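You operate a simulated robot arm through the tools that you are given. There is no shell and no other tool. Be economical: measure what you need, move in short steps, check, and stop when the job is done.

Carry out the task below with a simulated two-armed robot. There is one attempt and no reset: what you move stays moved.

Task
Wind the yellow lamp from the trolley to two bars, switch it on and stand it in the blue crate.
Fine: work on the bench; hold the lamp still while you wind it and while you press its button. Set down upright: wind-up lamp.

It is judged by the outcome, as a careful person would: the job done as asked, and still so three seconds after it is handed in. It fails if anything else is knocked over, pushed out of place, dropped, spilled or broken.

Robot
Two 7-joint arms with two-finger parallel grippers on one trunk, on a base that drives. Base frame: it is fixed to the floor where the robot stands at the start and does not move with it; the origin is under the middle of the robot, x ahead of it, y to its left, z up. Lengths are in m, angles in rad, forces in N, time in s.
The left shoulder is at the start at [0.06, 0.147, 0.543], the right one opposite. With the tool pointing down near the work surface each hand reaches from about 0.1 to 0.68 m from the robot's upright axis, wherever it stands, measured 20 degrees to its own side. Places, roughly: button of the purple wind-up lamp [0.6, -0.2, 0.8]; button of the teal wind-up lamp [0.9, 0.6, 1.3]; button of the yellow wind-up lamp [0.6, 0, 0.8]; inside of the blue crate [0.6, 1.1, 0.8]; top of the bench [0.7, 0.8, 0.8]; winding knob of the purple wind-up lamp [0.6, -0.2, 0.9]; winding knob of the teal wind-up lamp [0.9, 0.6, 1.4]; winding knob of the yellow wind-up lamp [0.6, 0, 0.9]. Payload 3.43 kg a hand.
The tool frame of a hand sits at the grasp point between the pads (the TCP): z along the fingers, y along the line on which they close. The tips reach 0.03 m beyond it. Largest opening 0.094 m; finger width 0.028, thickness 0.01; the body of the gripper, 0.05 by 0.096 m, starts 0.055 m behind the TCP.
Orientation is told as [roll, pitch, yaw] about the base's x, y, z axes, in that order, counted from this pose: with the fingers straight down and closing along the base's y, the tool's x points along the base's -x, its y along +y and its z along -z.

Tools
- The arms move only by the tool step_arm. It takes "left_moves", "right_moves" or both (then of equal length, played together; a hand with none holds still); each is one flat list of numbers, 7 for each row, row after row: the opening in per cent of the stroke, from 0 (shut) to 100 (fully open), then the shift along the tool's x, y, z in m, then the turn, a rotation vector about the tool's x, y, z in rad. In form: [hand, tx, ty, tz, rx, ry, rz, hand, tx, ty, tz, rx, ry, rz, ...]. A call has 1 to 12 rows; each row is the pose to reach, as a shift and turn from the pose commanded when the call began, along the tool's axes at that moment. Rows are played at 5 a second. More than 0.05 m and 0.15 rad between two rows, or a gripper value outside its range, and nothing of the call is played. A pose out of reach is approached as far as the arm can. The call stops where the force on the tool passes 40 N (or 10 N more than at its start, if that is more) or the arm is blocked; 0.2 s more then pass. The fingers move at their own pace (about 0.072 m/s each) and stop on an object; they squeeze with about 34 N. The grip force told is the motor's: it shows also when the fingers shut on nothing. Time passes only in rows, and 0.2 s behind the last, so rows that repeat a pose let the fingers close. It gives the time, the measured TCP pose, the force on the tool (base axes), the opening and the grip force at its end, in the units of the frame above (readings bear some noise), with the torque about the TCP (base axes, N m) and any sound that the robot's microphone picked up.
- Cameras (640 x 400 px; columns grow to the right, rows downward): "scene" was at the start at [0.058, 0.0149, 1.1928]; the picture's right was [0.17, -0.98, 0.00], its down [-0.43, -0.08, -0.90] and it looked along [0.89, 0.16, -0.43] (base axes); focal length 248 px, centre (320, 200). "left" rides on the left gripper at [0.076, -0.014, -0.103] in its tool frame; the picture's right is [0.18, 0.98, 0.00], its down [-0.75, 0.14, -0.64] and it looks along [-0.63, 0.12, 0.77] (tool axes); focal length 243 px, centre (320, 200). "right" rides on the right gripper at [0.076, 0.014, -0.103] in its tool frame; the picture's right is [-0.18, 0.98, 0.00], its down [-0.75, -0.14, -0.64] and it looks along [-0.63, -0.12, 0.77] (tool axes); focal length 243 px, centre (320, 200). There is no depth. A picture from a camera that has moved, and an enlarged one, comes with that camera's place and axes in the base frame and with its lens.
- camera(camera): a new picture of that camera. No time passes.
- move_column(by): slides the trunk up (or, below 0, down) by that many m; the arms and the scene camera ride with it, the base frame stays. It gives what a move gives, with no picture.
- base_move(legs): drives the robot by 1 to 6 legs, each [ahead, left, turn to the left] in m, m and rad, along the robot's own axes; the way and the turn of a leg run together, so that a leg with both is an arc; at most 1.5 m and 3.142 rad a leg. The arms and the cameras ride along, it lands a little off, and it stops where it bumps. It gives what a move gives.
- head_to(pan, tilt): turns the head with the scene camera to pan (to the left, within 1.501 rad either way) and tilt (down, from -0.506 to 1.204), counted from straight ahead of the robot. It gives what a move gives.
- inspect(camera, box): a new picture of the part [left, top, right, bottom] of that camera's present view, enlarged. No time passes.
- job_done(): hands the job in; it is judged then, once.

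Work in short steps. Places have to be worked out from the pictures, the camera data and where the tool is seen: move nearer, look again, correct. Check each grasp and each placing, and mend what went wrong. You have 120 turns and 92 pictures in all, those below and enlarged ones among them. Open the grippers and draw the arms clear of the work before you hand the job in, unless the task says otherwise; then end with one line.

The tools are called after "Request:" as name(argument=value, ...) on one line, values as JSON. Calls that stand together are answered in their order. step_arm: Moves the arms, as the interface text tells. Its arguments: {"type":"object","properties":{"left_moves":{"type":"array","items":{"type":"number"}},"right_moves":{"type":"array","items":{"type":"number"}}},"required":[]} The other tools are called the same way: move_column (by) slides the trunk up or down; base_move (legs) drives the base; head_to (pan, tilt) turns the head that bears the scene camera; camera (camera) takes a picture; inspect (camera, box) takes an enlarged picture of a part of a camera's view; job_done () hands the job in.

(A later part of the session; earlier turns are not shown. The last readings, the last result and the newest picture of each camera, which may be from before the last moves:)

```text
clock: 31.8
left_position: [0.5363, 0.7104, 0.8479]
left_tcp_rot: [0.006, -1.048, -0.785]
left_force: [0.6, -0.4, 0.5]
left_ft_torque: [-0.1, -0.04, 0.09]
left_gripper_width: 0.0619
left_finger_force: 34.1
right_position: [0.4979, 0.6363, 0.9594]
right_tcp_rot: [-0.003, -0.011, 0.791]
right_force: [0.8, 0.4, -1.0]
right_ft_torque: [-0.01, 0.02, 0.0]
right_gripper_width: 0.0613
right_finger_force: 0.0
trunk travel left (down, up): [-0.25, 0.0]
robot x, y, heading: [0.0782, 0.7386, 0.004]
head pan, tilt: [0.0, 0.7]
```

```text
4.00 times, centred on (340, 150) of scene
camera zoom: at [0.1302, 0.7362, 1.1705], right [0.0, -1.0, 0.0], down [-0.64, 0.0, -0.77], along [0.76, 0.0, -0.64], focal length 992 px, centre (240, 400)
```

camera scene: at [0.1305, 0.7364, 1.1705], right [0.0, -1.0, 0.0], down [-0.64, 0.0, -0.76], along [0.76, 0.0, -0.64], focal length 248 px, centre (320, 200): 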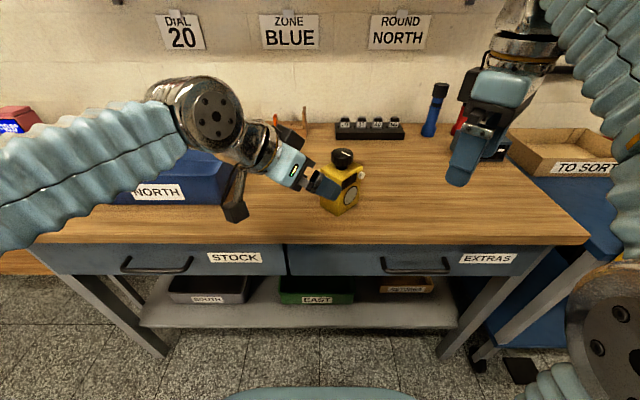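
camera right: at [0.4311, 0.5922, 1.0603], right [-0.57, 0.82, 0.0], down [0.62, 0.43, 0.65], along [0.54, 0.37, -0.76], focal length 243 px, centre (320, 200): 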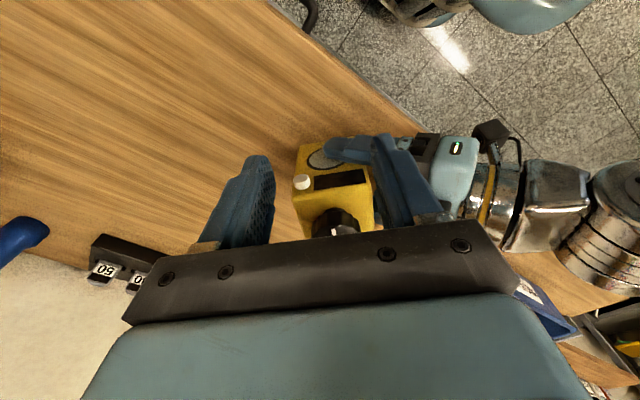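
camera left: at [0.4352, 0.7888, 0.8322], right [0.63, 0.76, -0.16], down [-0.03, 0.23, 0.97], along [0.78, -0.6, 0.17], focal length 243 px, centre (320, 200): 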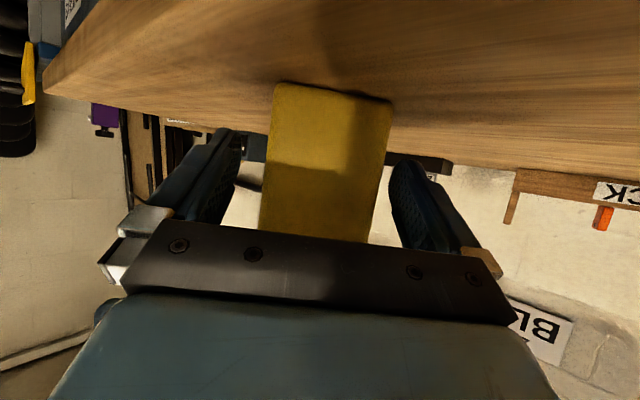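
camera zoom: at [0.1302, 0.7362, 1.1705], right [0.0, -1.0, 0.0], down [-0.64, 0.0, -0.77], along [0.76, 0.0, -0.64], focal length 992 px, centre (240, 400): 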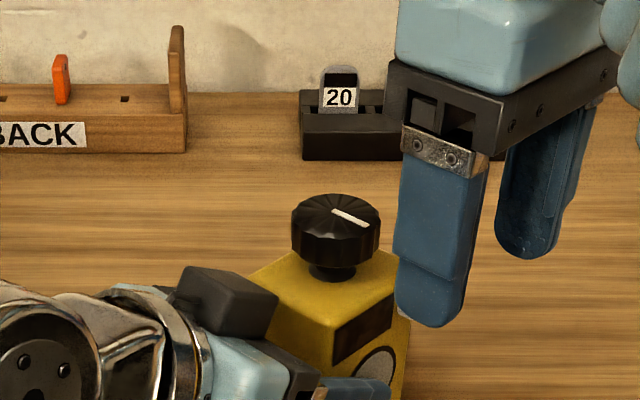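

Knob is centred between the fingers. I advance the remaining ~0.077 m, so the fingers straddle the knob.

Request:
step_arm(right_moves=[65, -0.04, 0, 0.002, 0, 0, 0, 65, -0.077, 0, 0.006, 0, 0, 0])

Request:
inspect(camera="scene", box=[260, 100, 420, 200])

Request:
camera(camera="right")

```text
clock: 32.4
left_position: [0.5357, 0.7101, 0.8477]
left_tcp_rot: [0.006, -1.049, -0.786]
left_force: [1.0, -0.3, -0.5]
left_ft_torque: [0.06, 0.08, -0.02]
left_gripper_width: 0.062
left_finger_force: 34.1
right_position: [0.5497, 0.6885, 0.9557]
right_tcp_rot: [-0.003, -0.009, 0.791]
right_force: [0.0, -0.2, 0.0]
right_ft_torque: [-0.04, 0.0, -0.01]
right_gripper_width: 0.0613
right_finger_force: 0.0
trunk travel left (down, up): [-0.25, 0.0]
robot x, y, heading: [0.0804, 0.7384, 0.006]
head pan, tilt: [0.0, 0.7]
```

```text
4.00 times, centred on (340, 150) of scene
camera zoom: at [0.1302, 0.7361, 1.1705], right [0.0, -1.0, 0.0], down [-0.64, 0.0, -0.77], along [0.77, 0.0, -0.64], focal length 992 px, centre (240, 400)
```

zoom: 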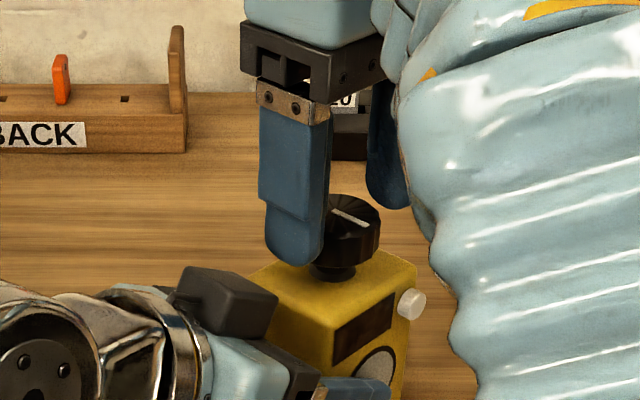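

```text
56 pictures are left
camera right: at [0.4842, 0.645, 1.0555], right [-0.57, 0.82, 0.0], down [0.62, 0.43, 0.65], along [0.54, 0.37, -0.76], focal length 243 px, centre (320, 200)
```

right: 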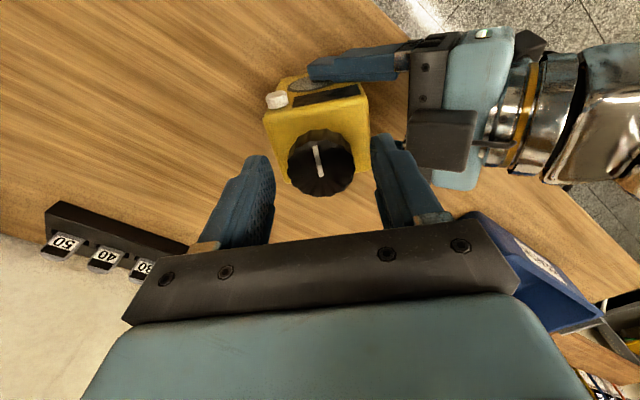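

Knob centred within 2 mm. I rotate the hand to yaw 0 (fingers away from the left gripper), then lower to z≈0.938.

Request:
step_arm(right_moves=[65, 0, 0, 0, 0, 0, 0.14, 65, 0, 0, 0, 0, 0, 0.28, 65, 0, 0, 0, 0, 0, 0.42, 65, 0, 0, 0, 0, 0, 0.56, 65, 0, 0, 0, 0, 0, 0.7, 65, 0, 0, 0, 0, 0, 0.79, 65, 0, 0, 0.01, 0, 0, 0.79, 65, 0, 0, 0.018, 0, 0, 0.79])

Request:
inspect(camera="scene", box=[260, 100, 420, 200])

Request:
camera(camera="right")

```text
clock: 34.2
left_position: [0.5353, 0.7108, 0.8471]
left_tcp_rot: [0.005, -1.049, -0.786]
left_force: [0.7, -0.2, 0.5]
left_ft_torque: [-0.11, 0.03, 0.0]
left_gripper_width: 0.0614
left_finger_force: 33.3
right_position: [0.5499, 0.6894, 0.9352]
right_tcp_rot: [0.004, -0.01, 0.0]
right_force: [-0.8, 0.3, 0.8]
right_ft_torque: [-0.02, 0.03, 0.0]
right_gripper_width: 0.0611
right_finger_force: 0.1
trunk travel left (down, up): [-0.25, 0.0]
robot x, y, heading: [0.0778, 0.7373, 0.002]
head pan, tilt: [0.0, 0.7]
```

```text
4.00 times, centred on (340, 150) of scene
camera zoom: at [0.1304, 0.7364, 1.1705], right [0.0, -1.0, 0.0], down [-0.64, 0.0, -0.76], along [0.76, 0.0, -0.64], focal length 992 px, centre (240, 400)
```

zoom: 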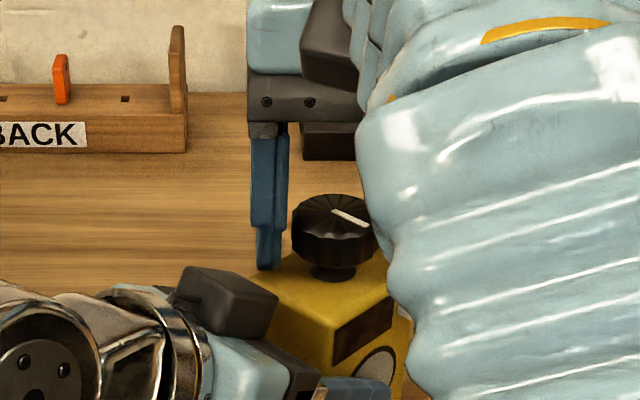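

```text
54 pictures are left
camera right: at [0.4724, 0.7033, 1.0363], right [0.18, 0.98, 0.01], down [0.75, -0.14, 0.65], along [0.64, -0.12, -0.76], focal length 243 px, centre (320, 200)
```

right: 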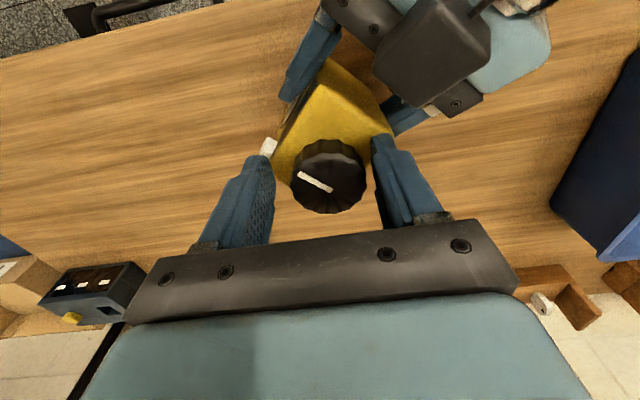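

Knob is ~4 mm toward +y of the hand; I correct that and close on the knob.

Request:
step_arm(right_moves=[65, 0.002, 0.004, 0, 0, 0, 0, 55, 0.002, 0.004, 0, 0, 0, 0, 40, 0.002, 0.004, 0, 0, 0, 0, 0, 0.002, 0.004, 0, 0, 0, 0, 0, 0.002, 0.004, 0, 0, 0, 0])

Request:
camera(camera="right")

```text
clock: 35.4
left_position: [0.5361, 0.7097, 0.8469]
left_tcp_rot: [0.005, -1.049, -0.786]
left_force: [-1.0, -1.9, -4.1]
left_ft_torque: [-0.21, -0.31, 0.09]
left_gripper_width: 0.0618
left_finger_force: 33.5
right_position: [0.5478, 0.6936, 0.9357]
right_tcp_rot: [0.005, -0.014, 0.002]
right_force: [7.5, -0.5, 25.0]
right_ft_torque: [-0.03, -0.73, 0.04]
right_gripper_width: 0.0409
right_finger_force: 34.0
trunk travel left (down, up): [-0.25, 0.0]
robot x, y, heading: [0.0778, 0.7357, 0.006]
head pan, tilt: [0.0, 0.7]
```

```text
53 pictures are left
camera right: at [0.47, 0.7072, 1.037], right [0.18, 0.98, 0.01], down [0.75, -0.14, 0.65], along [0.64, -0.11, -0.76], focal length 243 px, centre (320, 200)
```

right: 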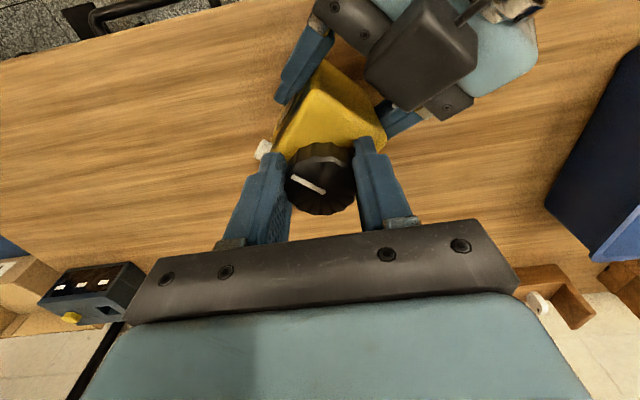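

Gripped the knob (0.041 m), but there's 25 N upward on the hand – tips are pressing on the lamp top. I ease up 3 mm.

Request:
step_arm(right_moves=[50, 0, 0, 0, 0, 0, 0, 60, 0, 0, -0.004, 0, 0, 0, 60, 0, 0, -0.004, 0, 0, 0, 30, 0, 0, -0.004, 0, 0, 0, 0, 0, 0, -0.004, 0, 0, 0, 0, 0, 0, -0.004, 0, 0, 0])

```text
clock: 36.8
left_position: [0.5361, 0.7111, 0.8463]
left_tcp_rot: [0.004, -1.048, -0.785]
left_force: [2.2, 0.6, 2.7]
left_ft_torque: [0.03, 0.01, 0.09]
left_gripper_width: 0.0619
left_finger_force: 34.9
right_position: [0.5478, 0.6926, 0.939]
right_tcp_rot: [0.003, -0.008, 0.0]
right_force: [-2.5, -0.2, -1.2]
right_ft_torque: [-0.15, 0.18, -0.04]
right_gripper_width: 0.0405
right_finger_force: 34.3
trunk travel left (down, up): [-0.25, 0.0]
robot x, y, heading: [0.0813, 0.7362, 0.005]
head pan, tilt: [0.0, 0.7]
```

Clean grip with small forces. Turn the knob clockwise (seen from above) by 0.56 rad and look at the display.

Request:
step_arm(right_moves=[0, 0, 0, 0, 0, 0, 0.14, 0, 0, 0, 0, 0, 0, 0.28, 0, 0, 0, 0, 0, 0, 0.42, 0, 0, 0, 0, 0, 0, 0.56])

Request:
inspect(camera="scene", box=[300, 130, 396, 190])

```text
clock: 37.8
left_position: [0.535, 0.7088, 0.8481]
left_tcp_rot: [0.007, -1.051, -0.791]
left_force: [1.1, -14.9, 5.3]
left_ft_torque: [0.84, 0.11, -0.22]
left_gripper_width: 0.0622
left_finger_force: 34.1
right_position: [0.5481, 0.694, 0.9388]
right_tcp_rot: [0.012, -0.005, -0.561]
right_force: [-0.9, 14.4, -5.6]
right_ft_torque: [0.49, -0.1, 0.08]
right_gripper_width: 0.0404
right_finger_force: 34.2
trunk travel left (down, up): [-0.25, 0.0]
robot x, y, heading: [0.0785, 0.7409, 0.006]
head pan, tilt: [0.0, 0.7]
```

```text
6.67 times, centred on (348, 160) of scene
camera zoom: at [0.1305, 0.7364, 1.1704], right [0.0, -1.0, 0.0], down [-0.64, 0.0, -0.76], along [0.76, 0.0, -0.64], focal length 1654 px, centre (133, 467)
```

zoom: 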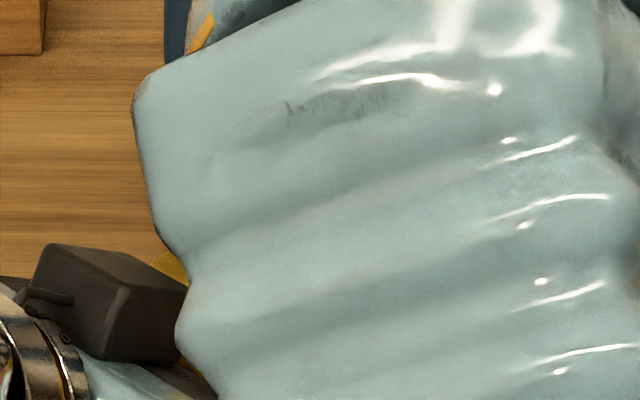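

The hands now push against each other with ~14 N sideways; I look at the right camera to see why.

Request:
camera(camera="right")

Request:
camera(camera="scene")

```text
51 pictures are left
camera right: at [0.4894, 0.7464, 1.0408], right [0.68, 0.74, 0.01], down [0.56, -0.52, 0.65], along [0.48, -0.43, -0.76], focal length 243 px, centre (320, 200)
```

right: 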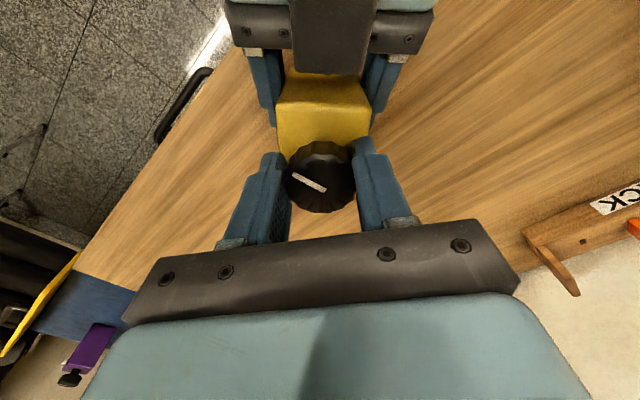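

```text
50 pictures are left
camera scene: at [0.1305, 0.7364, 1.1704], right [0.0, -1.0, 0.0], down [-0.64, 0.0, -0.76], along [0.76, 0.0, -0.64], focal length 248 px, centre (320, 200)
```

scene: 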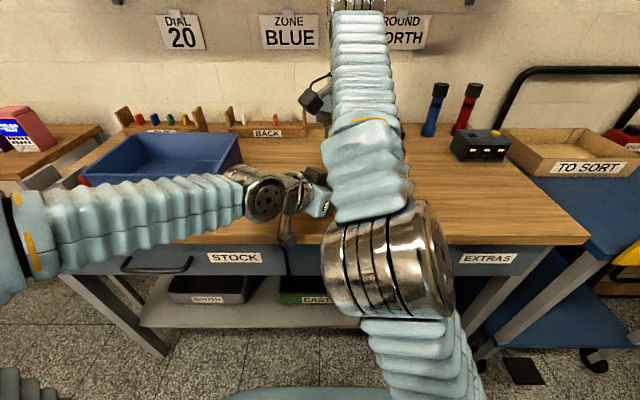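

The knob turned with the hand; the side force comes from the knob axis being ~4 mm ahead of the hand axis. I turn a further 0.56 rad while correcting that offset.

Request:
step_arm(right_moves=[0, 0, 0.002, 0, 0, 0, 0.0, 0, 0, 0.0025, 0, 0, 0, 0.14, 0, 0, 0.003, 0, 0, 0, 0.28, 0, 0, 0.0035, 0, 0, 0, 0.42, 0, 0, 0.004, 0, 0, 0, 0.56])

```text
clock: 39.0
left_position: [0.5364, 0.7106, 0.8483]
left_tcp_rot: [0.006, -1.051, -0.787]
left_force: [-7.1, -9.5, 6.2]
left_ft_torque: [0.03, -0.98, -0.29]
left_gripper_width: 0.0617
left_finger_force: 34.4
right_position: [0.5494, 0.6965, 0.9394]
right_tcp_rot: [0.013, -0.002, -1.122]
right_force: [7.9, 10.7, -1.9]
right_ft_torque: [0.59, 0.12, 0.07]
right_gripper_width: 0.0401
right_finger_force: 33.5
trunk travel left (down, up): [-0.25, 0.0]
robot x, y, heading: [0.0756, 0.7365, 0.002]
head pan, tilt: [0.0, 0.7]
```

Forces fine. I release the knob and swing the open hand back, so I can then withdraw and read the display.

Request:
step_arm(right_moves=[40, 0, 0, 0, 0, 0, 0, 65, 0, 0, 0, 0, 0, 0, 65, 0, 0, -0.01, 0, 0, -0.14, 65, 0, 0, -0.015, 0, 0, -0.28, 65, 0, 0, -0.015, 0, 0, -0.42, 65, 0, 0, -0.015, 0, 0, -0.56, 65, 0, 0, -0.015, 0, 0, -0.7, 65, 0, 0, -0.015, 0, 0, -0.84, 65, 0, 0, -0.015, 0, 0, -0.98, 65, 0, 0, -0.015, 0, 0, -1.12, 65, 0, 0, -0.015, 0, 0, -1.26, 65, 0, 0, -0.015, 0, 0, -1.4])

Request:
step_arm(right_moves=[65, 0, 0, 0, 0, 0, -0.14, 65, 0, 0, 0, 0, 0, -0.28, 65, 0, 0, 0, 0, 0, -0.42, 65, 0, 0, 0, 0, 0, -0.5])

Request:
camera(camera="right")

Request:
camera(camera="scene")

```text
clock: 41.6
left_position: [0.5361, 0.711, 0.8468]
left_tcp_rot: [0.004, -1.047, -0.787]
left_force: [-0.2, 1.5, 2.3]
left_ft_torque: [-0.14, -0.02, 0.07]
left_gripper_width: 0.0618
left_finger_force: 34.4
right_position: [0.5497, 0.6972, 0.954]
right_tcp_rot: [0.002, -0.01, 0.283]
right_force: [-0.9, -0.7, -0.3]
right_ft_torque: [-0.02, -0.02, -0.01]
right_gripper_width: 0.0613
right_finger_force: 0.0
trunk travel left (down, up): [-0.25, 0.0]
robot x, y, heading: [0.0774, 0.7381, 0.009]
head pan, tilt: [0.0, 0.7]
```

```text
clock: 42.6
left_position: [0.5354, 0.7105, 0.847]
left_tcp_rot: [0.004, -1.048, -0.785]
left_force: [0.1, 1.1, 0.8]
left_ft_torque: [-0.07, 0.05, -0.06]
left_gripper_width: 0.0619
left_finger_force: 34.4
right_position: [0.5488, 0.6961, 0.9544]
right_tcp_rot: [-0.004, -0.009, 0.782]
right_force: [1.0, -0.6, -0.4]
right_ft_torque: [-0.01, 0.0, 0.03]
right_gripper_width: 0.0609
right_finger_force: 0.0
trunk travel left (down, up): [-0.25, 0.0]
robot x, y, heading: [0.0728, 0.736, 0.006]
head pan, tilt: [0.0, 0.7]
```

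```text
49 pictures are left
camera right: at [0.4845, 0.6534, 1.0555], right [-0.56, 0.83, 0.0], down [0.63, 0.43, 0.65], along [0.54, 0.36, -0.76], focal length 243 px, centre (320, 200)
```

right: 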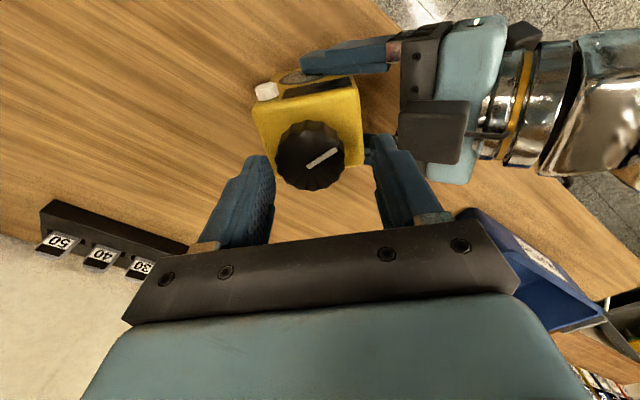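

```text
48 pictures are left
camera scene: at [0.1304, 0.7364, 1.1704], right [0.0, -1.0, 0.0], down [-0.64, 0.0, -0.76], along [0.76, 0.0, -0.64], focal length 248 px, centre (320, 200)
```

scene: 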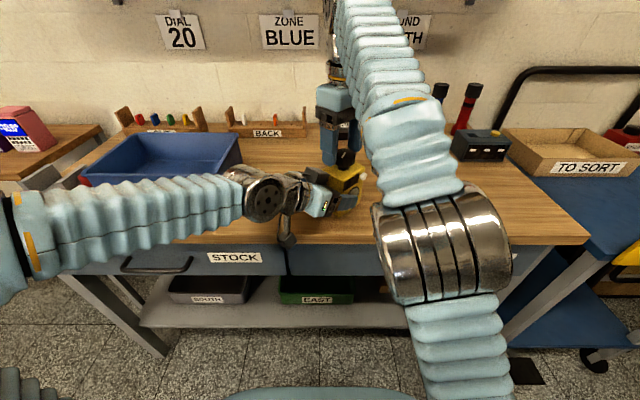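

The knob's mark stayed turned by ~1.1 rad. I look closely at the display in both cameras.

Request:
inspect(camera="right", box=[240, 60, 400, 160])

Request:
inspect(camera="scene", box=[310, 150, 390, 200])

```text
4.00 times, centred on (320, 110) of right
camera zoom: at [0.4845, 0.6534, 1.0555], right [-0.56, 0.83, 0.0], down [0.63, 0.43, 0.65], along [0.54, 0.36, -0.76], focal length 970 px, centre (320, 560)
```

zoom: 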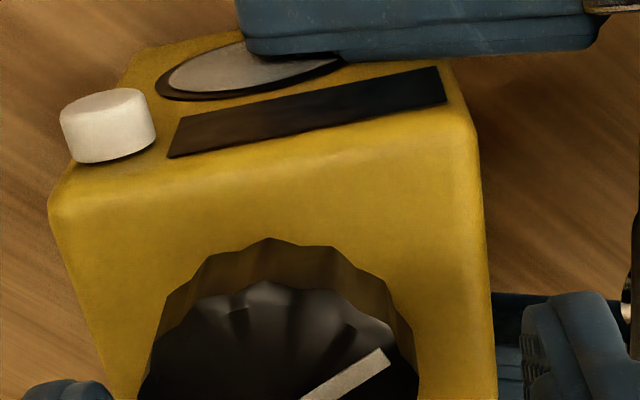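

```text
8.00 times, centred on (350, 175) of scene
camera zoom: at [0.1304, 0.7364, 1.1704], right [0.0, -1.0, 0.0], down [-0.64, 0.0, -0.76], along [0.76, 0.0, -0.64], focal length 1985 px, centre (80, 400)
```

zoom: 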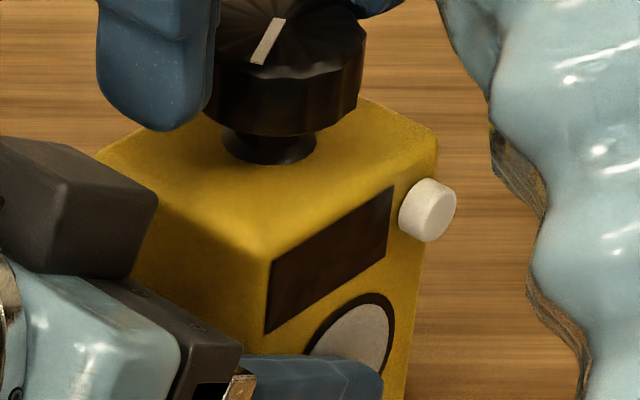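

No bars yet, but this pose gives me a good view of the display. I recentre 5 mm, lower to z≈0.939 and grip again from here for a longer stroke.

Request:
step_arm(right_moves=[65, 0.0035, -0.0036, 0, 0, 0, 0, 65, 0.0035, -0.0036, 0.0155, 0, 0, 0, 45, 0.0035, -0.0036, 0.0155, 0, 0, 0, 20, 0.0035, -0.0036, 0.0155, 0, 0, 0, 0, 0.0035, -0.0036, 0.0155, 0, 0, 0, 0, 0.0035, -0.0036, 0.0155, 0, 0, 0])

```text
clock: 44.0
left_position: [0.5352, 0.7109, 0.8464]
left_tcp_rot: [0.006, -1.047, -0.785]
left_force: [-15.9, 12.8, -0.9]
left_ft_torque: [-0.43, -0.69, -0.09]
left_gripper_width: 0.0622
left_finger_force: 33.8
right_position: [0.5491, 0.6913, 0.9379]
right_tcp_rot: [-0.006, -0.01, 0.778]
right_force: [15.9, -11.8, 4.4]
right_ft_torque: [-0.62, -0.62, -0.09]
right_gripper_width: 0.0406
right_finger_force: 34.1
trunk travel left (down, up): [-0.25, 0.0]
robot x, y, heading: [0.0782, 0.7391, 0.004]
head pan, tilt: [0.0, 0.7]
```

Grip pushes 20 N toward front-right, so the knob lies ~3 mm that way. I shift the hand accordingly.

Request:
step_arm(right_moves=[0, 0, -0.0015, 0, 0, 0, 0, 0, 0, -0.003, 0, 0, 0, 0])

```text
clock: 44.6
left_position: [0.5362, 0.7102, 0.8475]
left_tcp_rot: [0.003, -1.049, -0.782]
left_force: [3.7, 2.5, -2.4]
left_ft_torque: [0.26, 0.61, 0.17]
left_gripper_width: 0.0619
left_finger_force: 33.9
right_position: [0.5511, 0.6907, 0.9397]
right_tcp_rot: [-0.002, -0.009, 0.785]
right_force: [-4.4, -2.8, 4.4]
right_ft_torque: [-0.41, 0.04, 0.0]
right_gripper_width: 0.0404
right_finger_force: 33.7
trunk travel left (down, up): [-0.25, 0.0]
robot x, y, heading: [0.0812, 0.7372, 0.009]
head pan, tilt: [0.0, 0.7]
```

Balanced now. Turn 0.84 rad clockwise and check the display (still visible at yaw ≈0).

Request:
step_arm(right_moves=[0, 0, 0, 0, 0, 0, 0.14, 0, 0, 0, 0, 0, 0, 0.28, 0, 0, 0, 0, 0, 0, 0.42, 0, 0, 0, 0, 0, 0, 0.56, 0, 0, 0, 0, 0, 0, 0.7, 0, 0, 0, 0, 0, 0, 0.84])

Request:
inspect(camera="scene", box=[310, 150, 390, 200])

```text
clock: 46.0
left_position: [0.5368, 0.7096, 0.849]
left_tcp_rot: [0.008, -1.052, -0.788]
left_force: [16.0, -17.4, 1.5]
left_ft_torque: [0.58, 0.18, 0.14]
left_gripper_width: 0.0619
left_finger_force: 33.8
right_position: [0.5512, 0.6905, 0.9389]
right_tcp_rot: [0.006, -0.01, -0.061]
right_force: [-14.8, 20.8, 7.3]
right_ft_torque: [0.95, 0.87, 0.09]
right_gripper_width: 0.0406
right_finger_force: 33.9
trunk travel left (down, up): [-0.25, 0.0]
robot x, y, heading: [0.0801, 0.7372, 0.005]
head pan, tilt: [0.0, 0.7]
```

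```text
8.00 times, centred on (350, 175) of scene
camera zoom: at [0.1302, 0.7368, 1.1706], right [0.0, -1.0, 0.0], down [-0.64, 0.0, -0.77], along [0.77, 0.0, -0.64], focal length 1985 px, centre (80, 400)
```

zoom: 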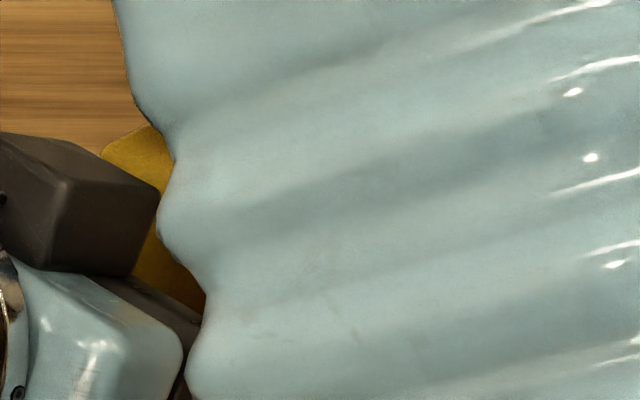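

20 N side force: I shift ~3 mm to relieve it and continue 1.12 rad more (total ≈3.1), still safely below any third bar.

Request:
step_arm(right_moves=[0, 0.002, 0.003, 0, 0, 0, 0, 0, 0.002, 0.0035, 0, 0, 0, 0.14, 0, 0.002, 0.004, 0, 0, 0, 0.28, 0, 0.0018, 0.0045, 0, 0, 0, 0.42, 0, 0.0016, 0.005, 0, 0, 0, 0.56, 0, 0.0014, 0.0055, 0, 0, 0, 0.7, 0, 0.0012, 0.006, 0, 0, 0, 0.84, 0, 0.001, 0.0063, 0, 0, 0, 0.98, 0, 0.0008, 0.0066, 0, 0, 0, 1.12])

```text
clock: 48.0
left_position: [0.5356, 0.7109, 0.847]
left_tcp_rot: [0.005, -1.049, -0.783]
left_force: [-16.7, 10.8, 4.6]
left_ft_torque: [-0.09, -0.8, -0.17]
left_gripper_width: 0.0621
left_finger_force: 33.9
right_position: [0.5524, 0.6965, 0.9379]
right_tcp_rot: [0.011, 0.003, -1.184]
right_force: [16.0, -9.8, 1.5]
right_ft_torque: [-0.78, -0.53, 0.03]
right_gripper_width: 0.0404
right_finger_force: 33.8
trunk travel left (down, up): [-0.25, 0.0]
robot x, y, heading: [0.0812, 0.7378, 0.006]
head pan, tilt: [0.0, 0.7]
```

Release and swing back to yaw ≈0.78 around the knob, then read the display.

Request:
step_arm(right_moves=[40, 0, 0, 0, 0, 0, 0, 68, 0, 0, 0, 0, 0, 0, 68, -0.0042, -0.0028, 0, 0, 0, -0.14, 68, -0.0042, -0.0028, 0, 0, 0, -0.28, 68, -0.0042, -0.0028, 0, 0, 0, -0.42, 68, -0.0042, -0.0028, 0, 0, 0, -0.56, 68, -0.0042, -0.0028, 0, 0, 0, -0.7, 68, -0.0042, -0.0028, 0, 0, 0, -0.84, 68, -0.0042, -0.0028, 0, 0, 0, -0.98, 68, -0.0042, -0.0028, 0, 0, 0, -1.12, 68, -0.0042, -0.0028, 0, 0, 0, -1.26, 68, -0.0042, -0.0028, 0, 0, 0, -1.4])

Request:
step_arm(right_moves=[68, 0, 0, 0, 0, 0, -0.14, 68, 0, 0, 0, 0, 0, -0.28, 68, 0, 0, 0, 0, 0, -0.42, 68, 0, 0, 0, 0, 0, -0.56])

Request:
inspect(camera="scene", box=[310, 150, 390, 200])

```text
clock: 50.6
left_position: [0.5365, 0.7101, 0.8472]
left_tcp_rot: [0.005, -1.049, -0.784]
left_force: [0.3, 0.3, 0.3]
left_ft_torque: [0.05, 0.03, 0.01]
left_gripper_width: 0.062
left_finger_force: 33.8
right_position: [0.5503, 0.6914, 0.9401]
right_tcp_rot: [0.002, -0.011, 0.222]
right_force: [-0.5, -0.6, 0.4]
right_ft_torque: [0.0, -0.03, -0.01]
right_gripper_width: 0.0638
right_finger_force: 0.0
trunk travel left (down, up): [-0.25, 0.0]
robot x, y, heading: [0.0751, 0.7391, 0.003]
head pan, tilt: [0.0, 0.7]
```

```text
clock: 51.6
left_position: [0.537, 0.7112, 0.8466]
left_tcp_rot: [0.007, -1.049, -0.786]
left_force: [1.0, 0.1, -0.1]
left_ft_torque: [0.06, 0.0, -0.03]
left_gripper_width: 0.0618
left_finger_force: 34.5
right_position: [0.5513, 0.6917, 0.9385]
right_tcp_rot: [-0.004, -0.01, 0.781]
right_force: [1.1, 0.7, -0.7]
right_ft_torque: [0.0, 0.04, -0.01]
right_gripper_width: 0.0638
right_finger_force: 0.1
trunk travel left (down, up): [-0.25, 0.0]
robot x, y, heading: [0.077, 0.7389, 0.01]
head pan, tilt: [0.0, 0.7]
```

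```text
8.00 times, centred on (350, 175) of scene
camera zoom: at [0.1305, 0.7364, 1.1704], right [0.0, -1.0, 0.0], down [-0.64, 0.0, -0.76], along [0.76, 0.0, -0.64], focal length 1985 px, centre (80, 400)
```

zoom: 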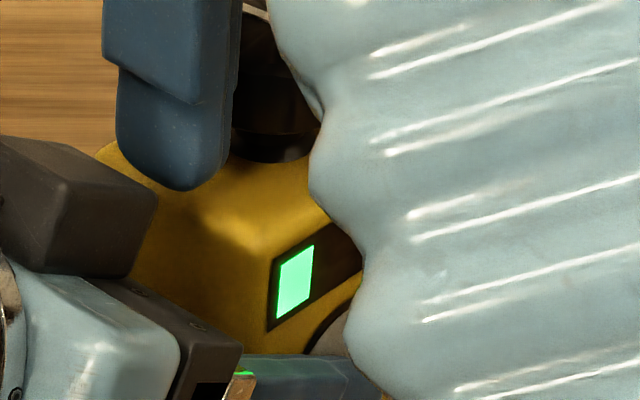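

One bar is lit after ≈3.1 rad. A third bar can't come before ≈4.7 rad, so I grip again and add 0.7 rad.

Request:
step_arm(right_moves=[45, 0, 0, 0, 0, 0, 0, 20, 0, 0, 0, 0, 0, 0, 0, 0, 0, 0, 0, 0, 0, 0, 0, 0, 0, 0, 0, 0, 0, 0, 0.0005, 0, 0, 0, 0.14, 0, 0, 0.001, 0, 0, 0, 0.28, 0, 0, 0.0015, 0, 0, 0, 0.42, 0, 0, 0.002, 0, 0, 0, 0.56, 0, 0, 0.0025, 0, 0, 0, 0.7])

Request:
inspect(camera="scene", box=[310, 150, 390, 200])

```text
clock: 53.6
left_position: [0.5349, 0.7099, 0.8476]
left_tcp_rot: [0.006, -1.048, -0.787]
left_force: [-18.4, 8.8, -1.5]
left_ft_torque: [-0.14, -0.7, -0.23]
left_gripper_width: 0.062
left_finger_force: 34.0
right_position: [0.5489, 0.6924, 0.9387]
right_tcp_rot: [0.003, -0.012, 0.08]
right_force: [19.0, -7.8, 4.4]
right_ft_torque: [-0.4, -0.91, 0.0]
right_gripper_width: 0.0407
right_finger_force: 34.0
trunk travel left (down, up): [-0.25, 0.0]
robot x, y, heading: [0.0798, 0.7379, 0.008]
head pan, tilt: [0.0, 0.7]
```

```text
8.00 times, centred on (350, 175) of scene
camera zoom: at [0.1304, 0.7365, 1.1705], right [0.0, -1.0, 0.0], down [-0.64, 0.0, -0.76], along [0.76, 0.0, -0.64], focal length 1985 px, centre (80, 400)
```

zoom: 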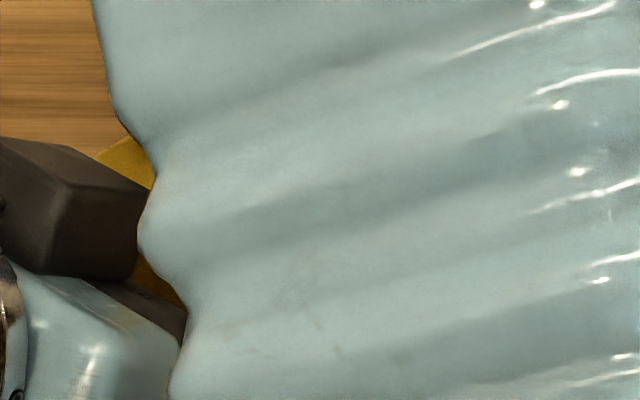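

View is blocked here; release, swing back to yaw 0.78 and raise slightly to read the display.

Request:
step_arm(right_moves=[40, 0, 0, 0, 0, 0, 0, 68, 0, 0, 0, 0, 0, 0, 68, -0.002, -0.001, 0, 0, 0, -0.14, 68, -0.002, -0.001, -0.005, 0, 0, -0.28, 68, -0.002, -0.001, -0.01, 0, 0, -0.42, 68, -0.002, -0.001, -0.015, 0, 0, -0.56, 68, -0.002, -0.001, -0.015, 0, 0, -0.7])

Request:
inspect(camera="scene", box=[310, 150, 390, 200])

Request:
camera(camera="right")

```text
clock: 55.2
left_position: [0.5369, 0.71, 0.8471]
left_tcp_rot: [0.005, -1.049, -0.785]
left_force: [-0.2, -0.1, -2.2]
left_ft_torque: [0.03, 0.03, -0.02]
left_gripper_width: 0.0618
left_finger_force: 34.1
right_position: [0.5514, 0.6938, 0.9538]
right_tcp_rot: [-0.005, -0.01, 0.785]
right_force: [1.0, -0.1, 0.5]
right_ft_torque: [-0.03, -0.03, 0.0]
right_gripper_width: 0.0637
right_finger_force: 0.1
trunk travel left (down, up): [-0.25, 0.0]
robot x, y, heading: [0.0831, 0.7378, 0.007]
head pan, tilt: [0.0, 0.7]
```

```text
8.00 times, centred on (350, 175) of scene
camera zoom: at [0.1305, 0.7363, 1.1704], right [0.0, -1.0, 0.0], down [-0.64, 0.0, -0.76], along [0.76, 0.0, -0.64], focal length 1985 px, centre (80, 400)
```

zoom: 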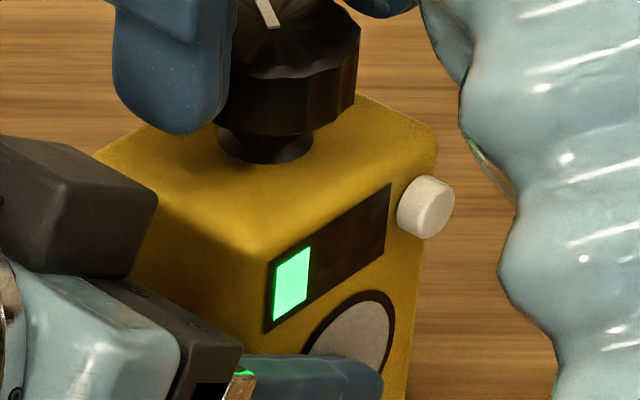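

```text
41 pictures are left
camera right: at [0.4857, 0.6485, 1.0545], right [-0.56, 0.83, 0.0], down [0.63, 0.43, 0.65], along [0.54, 0.36, -0.76], focal length 243 px, centre (320, 200)
```

right: 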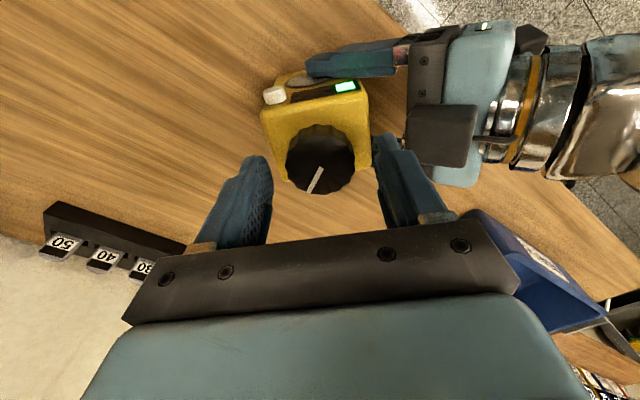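

Still one bar at ≈3.8 rad, so two bars come above 3.8 and three not before ≈5.7. I re-grip, then turn 1.45 rad more (to ≈5.25).

Request:
step_arm(right_moves=[68, 0.0017, -0.0015, 0.008, 0, 0, 0, 68, 0.0017, -0.0015, 0.0155, 0, 0, 0, 45, 0.0017, -0.0015, 0.0155, 0, 0, 0, 20, 0.0017, -0.0015, 0.0155, 0, 0, 0, 0, 0.0017, -0.0015, 0.0155, 0, 0, 0, 0, 0.0017, -0.0015, 0.0155, 0, 0, 0])

Request:
step_arm(right_moves=[0, 0, 0, 0, 0, 0, 0.145, 0, 0, 0, 0, 0, 0, 0.29, 0, 0, 0, 0, 0, 0, 0.435, 0, 0, 0, 0, 0, 0, 0.58, 0, 0, 0, 0, 0, 0, 0.725, 0, 0, 0, 0, 0, 0, 0.87, 0, 0, 0, 0, 0, 0, 1.015, 0, 0, 0, 0, 0, 0, 1.16, 0, 0, 0, 0, 0, 0, 1.305, 0, 0, 0, 0, 0, 0, 1.45])

```text
clock: 56.6
left_position: [0.5362, 0.7111, 0.847]
left_tcp_rot: [0.005, -1.051, -0.785]
left_force: [11.0, -9.6, -1.6]
left_ft_torque: [0.65, 0.63, 0.07]
left_gripper_width: 0.0618
left_finger_force: 33.8
right_position: [0.5516, 0.6901, 0.9374]
right_tcp_rot: [-0.004, -0.009, 0.78]
right_force: [-12.1, 9.2, 1.0]
right_ft_torque: [0.32, 0.46, 0.07]
right_gripper_width: 0.0405
right_finger_force: 33.3
trunk travel left (down, up): [-0.25, 0.0]
robot x, y, heading: [0.078, 0.7383, 0.006]
head pan, tilt: [0.0, 0.7]
```

```text
clock: 58.8
left_position: [0.536, 0.7095, 0.8472]
left_tcp_rot: [0.004, -1.051, -0.786]
left_force: [1.5, -24.3, 3.4]
left_ft_torque: [0.92, -0.28, -0.38]
left_gripper_width: 0.0623
left_finger_force: 34.1
right_position: [0.5508, 0.6898, 0.9384]
right_tcp_rot: [0.011, -0.004, -0.671]
right_force: [-1.6, 23.4, 0.2]
right_ft_torque: [0.98, 0.24, 0.08]
right_gripper_width: 0.0404
right_finger_force: 33.6
trunk travel left (down, up): [-0.25, 0.0]
robot x, y, heading: [0.0764, 0.7386, 0.009]
head pan, tilt: [0.0, 0.7]
```

Turned cleanly. Release, swing back and read the display.

Request:
step_arm(right_moves=[40, 0, 0, 0, 0, 0, 0, 68, 0, 0, 0, 0, 0, 0, 68, 0.0012, 0.0016, 0, 0, 0, -0.145, 68, 0.0012, 0.0016, 0, 0, 0, -0.29, 68, 0.0012, 0.0016, 0, 0, 0, -0.435, 68, 0.0012, 0.0016, 0, 0, 0, -0.58, 68, 0.0012, 0.0016, 0, 0, 0, -0.725, 68, 0.0012, 0.0016, 0, 0, 0, -0.87, 68, 0.0012, 0.0016, -0.004, 0, 0, -1.015, 68, 0.0012, 0.0016, -0.008, 0, 0, -1.16, 68, 0.0012, 0.0016, -0.012, 0, 0, -1.305, 68, 0.0012, 0.0016, -0.0155, 0, 0, -1.45])

Request:
inspect(camera="scene", box=[310, 150, 390, 200])

Request:
camera(camera="right")

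```text
clock: 61.4
left_position: [0.5359, 0.7109, 0.8469]
left_tcp_rot: [0.006, -1.048, -0.784]
left_force: [-0.1, -0.5, 0.4]
left_ft_torque: [-0.1, -0.03, -0.07]
left_gripper_width: 0.0619
left_finger_force: 34.1
right_position: [0.5498, 0.6911, 0.9538]
right_tcp_rot: [-0.004, -0.01, 0.785]
right_force: [0.0, 0.5, -0.2]
right_ft_torque: [-0.01, -0.04, 0.01]
right_gripper_width: 0.0636
right_finger_force: 0.1
trunk travel left (down, up): [-0.25, 0.0]
robot x, y, heading: [0.0799, 0.7377, 0.004]
head pan, tilt: [0.0, 0.7]
```

```text
8.00 times, centred on (350, 175) of scene
camera zoom: at [0.1304, 0.7364, 1.1704], right [0.0, -1.0, 0.0], down [-0.64, 0.0, -0.76], along [0.76, 0.0, -0.64], focal length 1985 px, centre (80, 400)
```

zoom: 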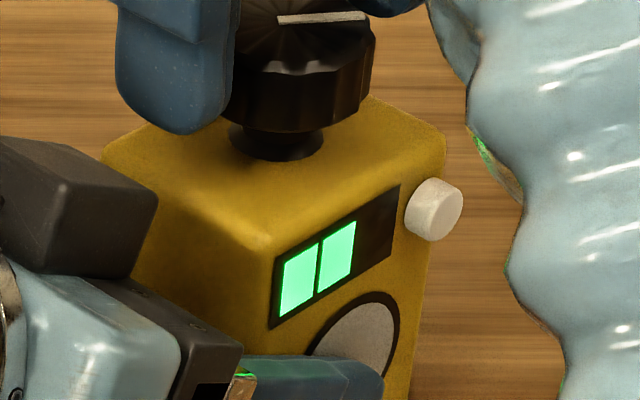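

```text
39 pictures are left
camera right: at [0.4852, 0.6479, 1.0549], right [-0.56, 0.83, 0.0], down [0.63, 0.43, 0.65], along [0.54, 0.36, -0.76], focal length 243 px, centre (320, 200)
```

right: 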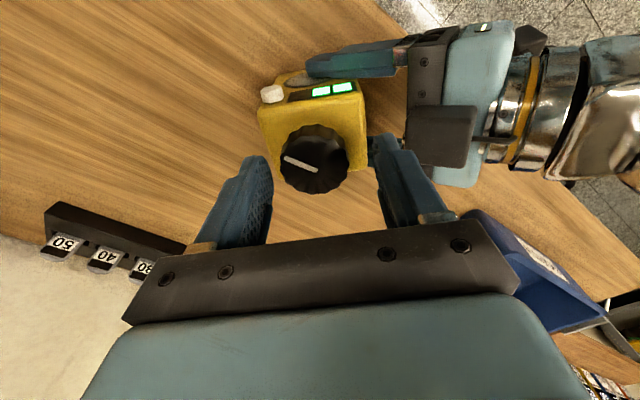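

Two bars are lit. The white button is at about [0.538, 0.648, 0.889]. I withdraw the right hand off the knob, close it and tilt it 45° in front of the button, about 5 cm away.

Request:
step_arm(right_moves=[68, 0.04, 0, 0, 0, 0, 0, 68, 0.08, 0, 0, 0, 0, 0, 68, 0.115, -0.01, 0, 0, 0, 0, 30, 0.1195, -0.022, 0.01, 0, -0.13, 0, 0, 0.1195, -0.022, 0.02, 0, -0.26, 0, 0, 0.1195, -0.022, 0.03, 0, -0.39, 0, 0, 0.1195, -0.022, 0.04, 0, -0.52, 0, 0, 0.1195, -0.022, 0.044, 0, -0.65, 0, 0, 0.1195, -0.022, 0.044, 0, -0.785, 0])

Request:
camera(camera="right")

Request:
inspect(camera="scene", box=[260, 120, 420, 220])

```text
clock: 63.4
left_position: [0.5361, 0.7109, 0.8472]
left_tcp_rot: [0.006, -1.049, -0.785]
left_force: [0.8, 0.4, -0.8]
left_ft_torque: [0.04, 0.03, 0.0]
left_gripper_width: 0.062
left_finger_force: 34.6
right_position: [0.4815, 0.5927, 0.9081]
right_tcp_rot: [-0.004, -0.796, 0.784]
right_force: [-0.8, 0.3, 0.4]
right_ft_torque: [-0.01, -0.02, -0.02]
right_gripper_width: 0.0001
right_finger_force: 33.0
trunk travel left (down, up): [-0.25, 0.0]
robot x, y, heading: [0.0767, 0.7373, -0.001]
head pan, tilt: [0.0, 0.7]
```

```text
38 pictures are left
camera right: at [0.3821, 0.5139, 0.9246], right [-0.6, 0.79, 0.13], down [0.14, -0.05, 0.99], along [0.79, 0.61, -0.08], focal length 243 px, centre (320, 200)
```

right: 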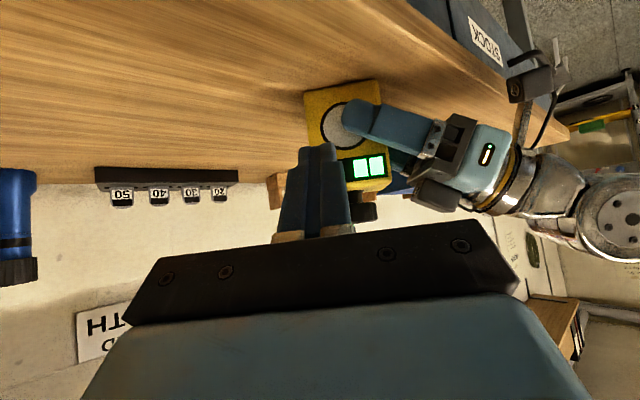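

```text
4.00 times, centred on (340, 170) of scene
camera zoom: at [0.1306, 0.7364, 1.1705], right [0.0, -1.0, 0.0], down [-0.64, 0.0, -0.76], along [0.76, 0.0, -0.64], focal length 992 px, centre (240, 320)
```

zoom: 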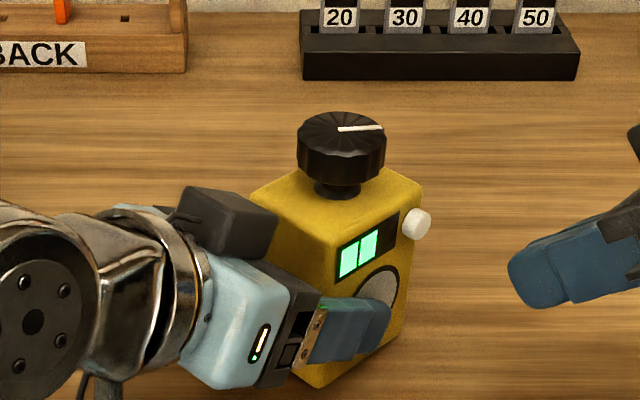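

Aligned with the button by calculation. I advance 0.035 m horizontally toward it and check from the scene camera.

Request:
step_arm(right_moves=[0, -0.0125, 0, 0.0125, 0, 0, 0, 0, -0.025, 0, 0.025, 0, 0, 0])

Request:
inspect(camera="scene", box=[310, 145, 406, 205])

Request:
inspect(camera="right", box=[260, 80, 420, 180])

```text
clock: 64.0
left_position: [0.5354, 0.7093, 0.8464]
left_tcp_rot: [0.004, -1.05, -0.786]
left_force: [0.3, 0.1, -1.3]
left_ft_torque: [0.01, 0.02, 0.01]
left_gripper_width: 0.0619
left_finger_force: 33.8
right_position: [0.506, 0.6178, 0.9083]
right_tcp_rot: [-0.008, -0.794, 0.785]
right_force: [-0.1, 0.6, 0.3]
right_ft_torque: [0.02, -0.01, -0.01]
right_gripper_width: 0.0
right_finger_force: 33.2
trunk travel left (down, up): [-0.25, 0.0]
robot x, y, heading: [0.0766, 0.7396, 0.002]
head pan, tilt: [0.0, 0.7]
```

```text
6.67 times, centred on (358, 175) of scene
camera zoom: at [0.1303, 0.7363, 1.1704], right [0.0, -1.0, 0.0], down [-0.64, 0.0, -0.76], along [0.76, 0.0, -0.64], focal length 1654 px, centre (67, 367)
```

zoom: 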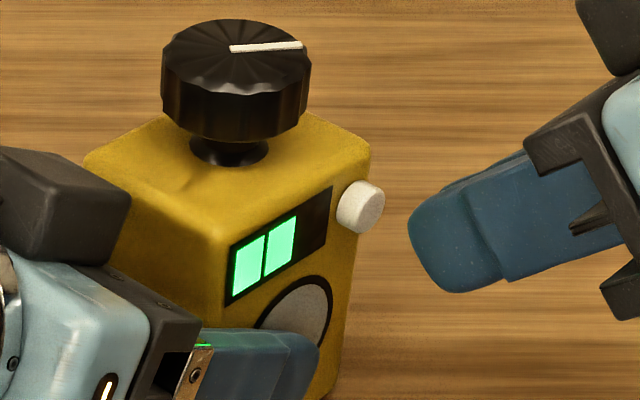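

```text
4.00 times, centred on (340, 130) of right
camera zoom: at [0.4061, 0.5387, 0.9254], right [-0.6, 0.79, 0.13], down [0.15, -0.05, 0.99], along [0.79, 0.61, -0.09], focal length 970 px, centre (240, 480)
```

zoom: 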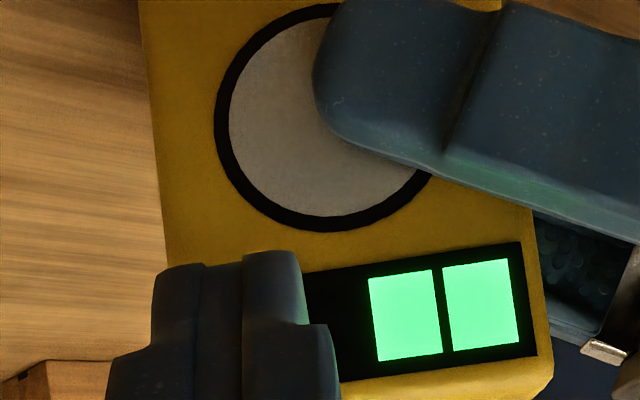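

The tip is ~14 mm short of the button and slightly high. I lower 5 mm and press forward in small steps.

Request:
step_arm(right_moves=[0, 0.0035, 0, 0.0035, 0, 0, 0, 0, -0.0035, 0, 0.0105, 0, 0, 0, 0, -0.0065, 0, 0.0135, 0, 0, 0])

Request:
inspect(camera="scene", box=[310, 145, 406, 205])

```text
clock: 64.8
left_position: [0.5357, 0.7101, 0.8482]
left_tcp_rot: [0.004, -1.047, -0.786]
left_force: [0.1, -0.2, -1.8]
left_ft_torque: [0.04, 0.02, 0.04]
left_gripper_width: 0.0621
left_finger_force: 34.0
right_position: [0.517, 0.6266, 0.9042]
right_tcp_rot: [-0.004, -0.793, 0.787]
right_force: [-0.3, 0.2, -0.4]
right_ft_torque: [-0.03, -0.02, 0.0]
right_gripper_width: 0.0
right_finger_force: 33.1
trunk travel left (down, up): [-0.25, 0.0]
robot x, y, heading: [0.0812, 0.7357, 0.004]
head pan, tilt: [0.0, 0.7]
```

```text
6.67 times, centred on (358, 175) of scene
camera zoom: at [0.1305, 0.7363, 1.1704], right [0.0, -1.0, 0.0], down [-0.64, 0.0, -0.76], along [0.76, 0.0, -0.64], focal length 1654 px, centre (67, 367)
```

zoom: 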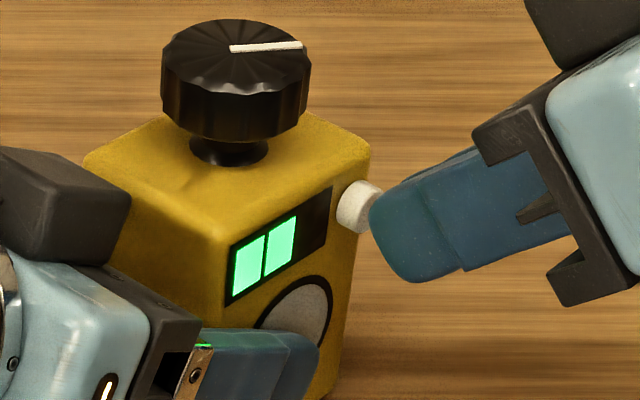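

Tip is about to touch the button. Pressing on by up to 8 mm in 2 mm rows.

Request:
step_arm(right_moves=[0, -0.0014, 0, 0.0014, 0, 0, 0, 0, -0.0028, 0, 0.0028, 0, 0, 0, 0, -0.0042, 0, 0.0042, 0, 0, 0, 0, -0.0057, 0, 0.0057, 0, 0, 0])

Request:
inspect(camera="scene", box=[310, 145, 406, 205])

```text
clock: 65.8
left_position: [0.537, 0.7101, 0.846]
left_tcp_rot: [0.005, -1.048, -0.786]
left_force: [0.5, -0.1, -1.1]
left_ft_torque: [0.03, 0.05, 0.01]
left_gripper_width: 0.0619
left_finger_force: 33.4
right_position: [0.5208, 0.6323, 0.9032]
right_tcp_rot: [-0.006, -0.794, 0.786]
right_force: [-0.5, -0.3, 0.8]
right_ft_torque: [0.0, 0.01, 0.0]
right_gripper_width: 0.0002
right_finger_force: 33.0
trunk travel left (down, up): [-0.25, 0.0]
robot x, y, heading: [0.0784, 0.7425, 0.002]
head pan, tilt: [0.0, 0.7]
```

```text
6.67 times, centred on (358, 175) of scene
camera zoom: at [0.1305, 0.7363, 1.1704], right [0.0, -1.0, 0.0], down [-0.64, 0.0, -0.76], along [0.76, 0.0, -0.64], focal length 1654 px, centre (67, 367)
```

zoom: 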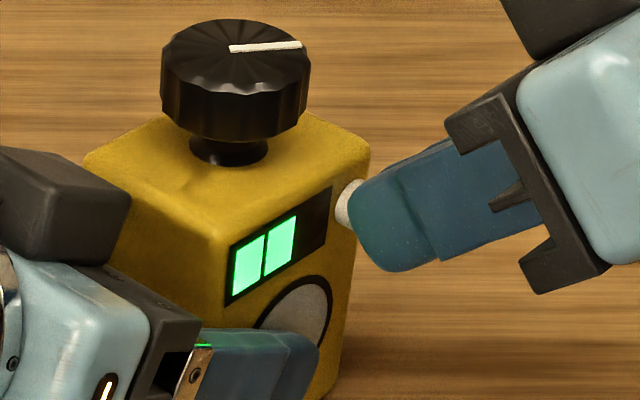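

No force yet. Continue another 8 mm in small rows.

Request:
step_arm(right_moves=[0, -0.0014, 0, 0.0014, 0, 0, 0, 0, -0.0028, 0, 0.0028, 0, 0, 0, 0, -0.0042, 0, 0.0042, 0, 0, 0, 0, -0.0057, 0, 0.0057, 0, 0, 0])

Request:
inspect(camera="scene", box=[310, 145, 406, 205])

```text
clock: 66.8
left_position: [0.5369, 0.7127, 0.846]
left_tcp_rot: [0.003, -1.05, -0.78]
left_force: [9.5, 14.7, -4.4]
left_ft_torque: [-0.44, 0.33, 0.68]
left_gripper_width: 0.0622
left_finger_force: 34.3
right_position: [0.5291, 0.636, 0.9042]
right_tcp_rot: [-0.008, -0.794, 0.782]
right_force: [-9.2, -15.6, 5.6]
right_ft_torque: [0.02, 0.02, -0.09]
right_gripper_width: 0.0002
right_finger_force: 33.1
trunk travel left (down, up): [-0.25, 0.0]
robot x, y, heading: [0.0781, 0.7363, 0.006]
head pan, tilt: [0.0, 0.7]
heard: click
```

```text
6.67 times, centred on (358, 175) of scene
camera zoom: at [0.1304, 0.7363, 1.1705], right [0.0, -1.0, 0.0], down [-0.64, 0.0, -0.76], along [0.76, 0.0, -0.64], focal length 1654 px, centre (67, 367)
```

zoom: 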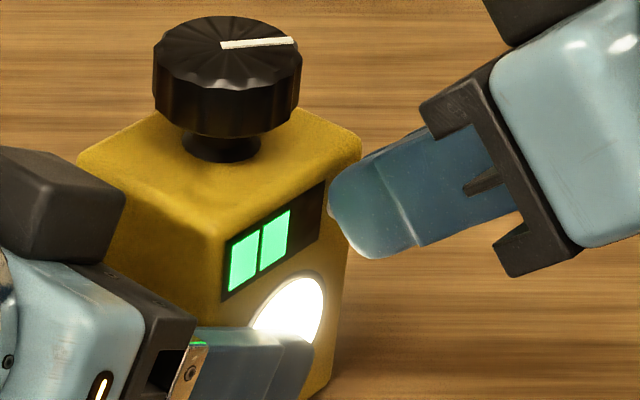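

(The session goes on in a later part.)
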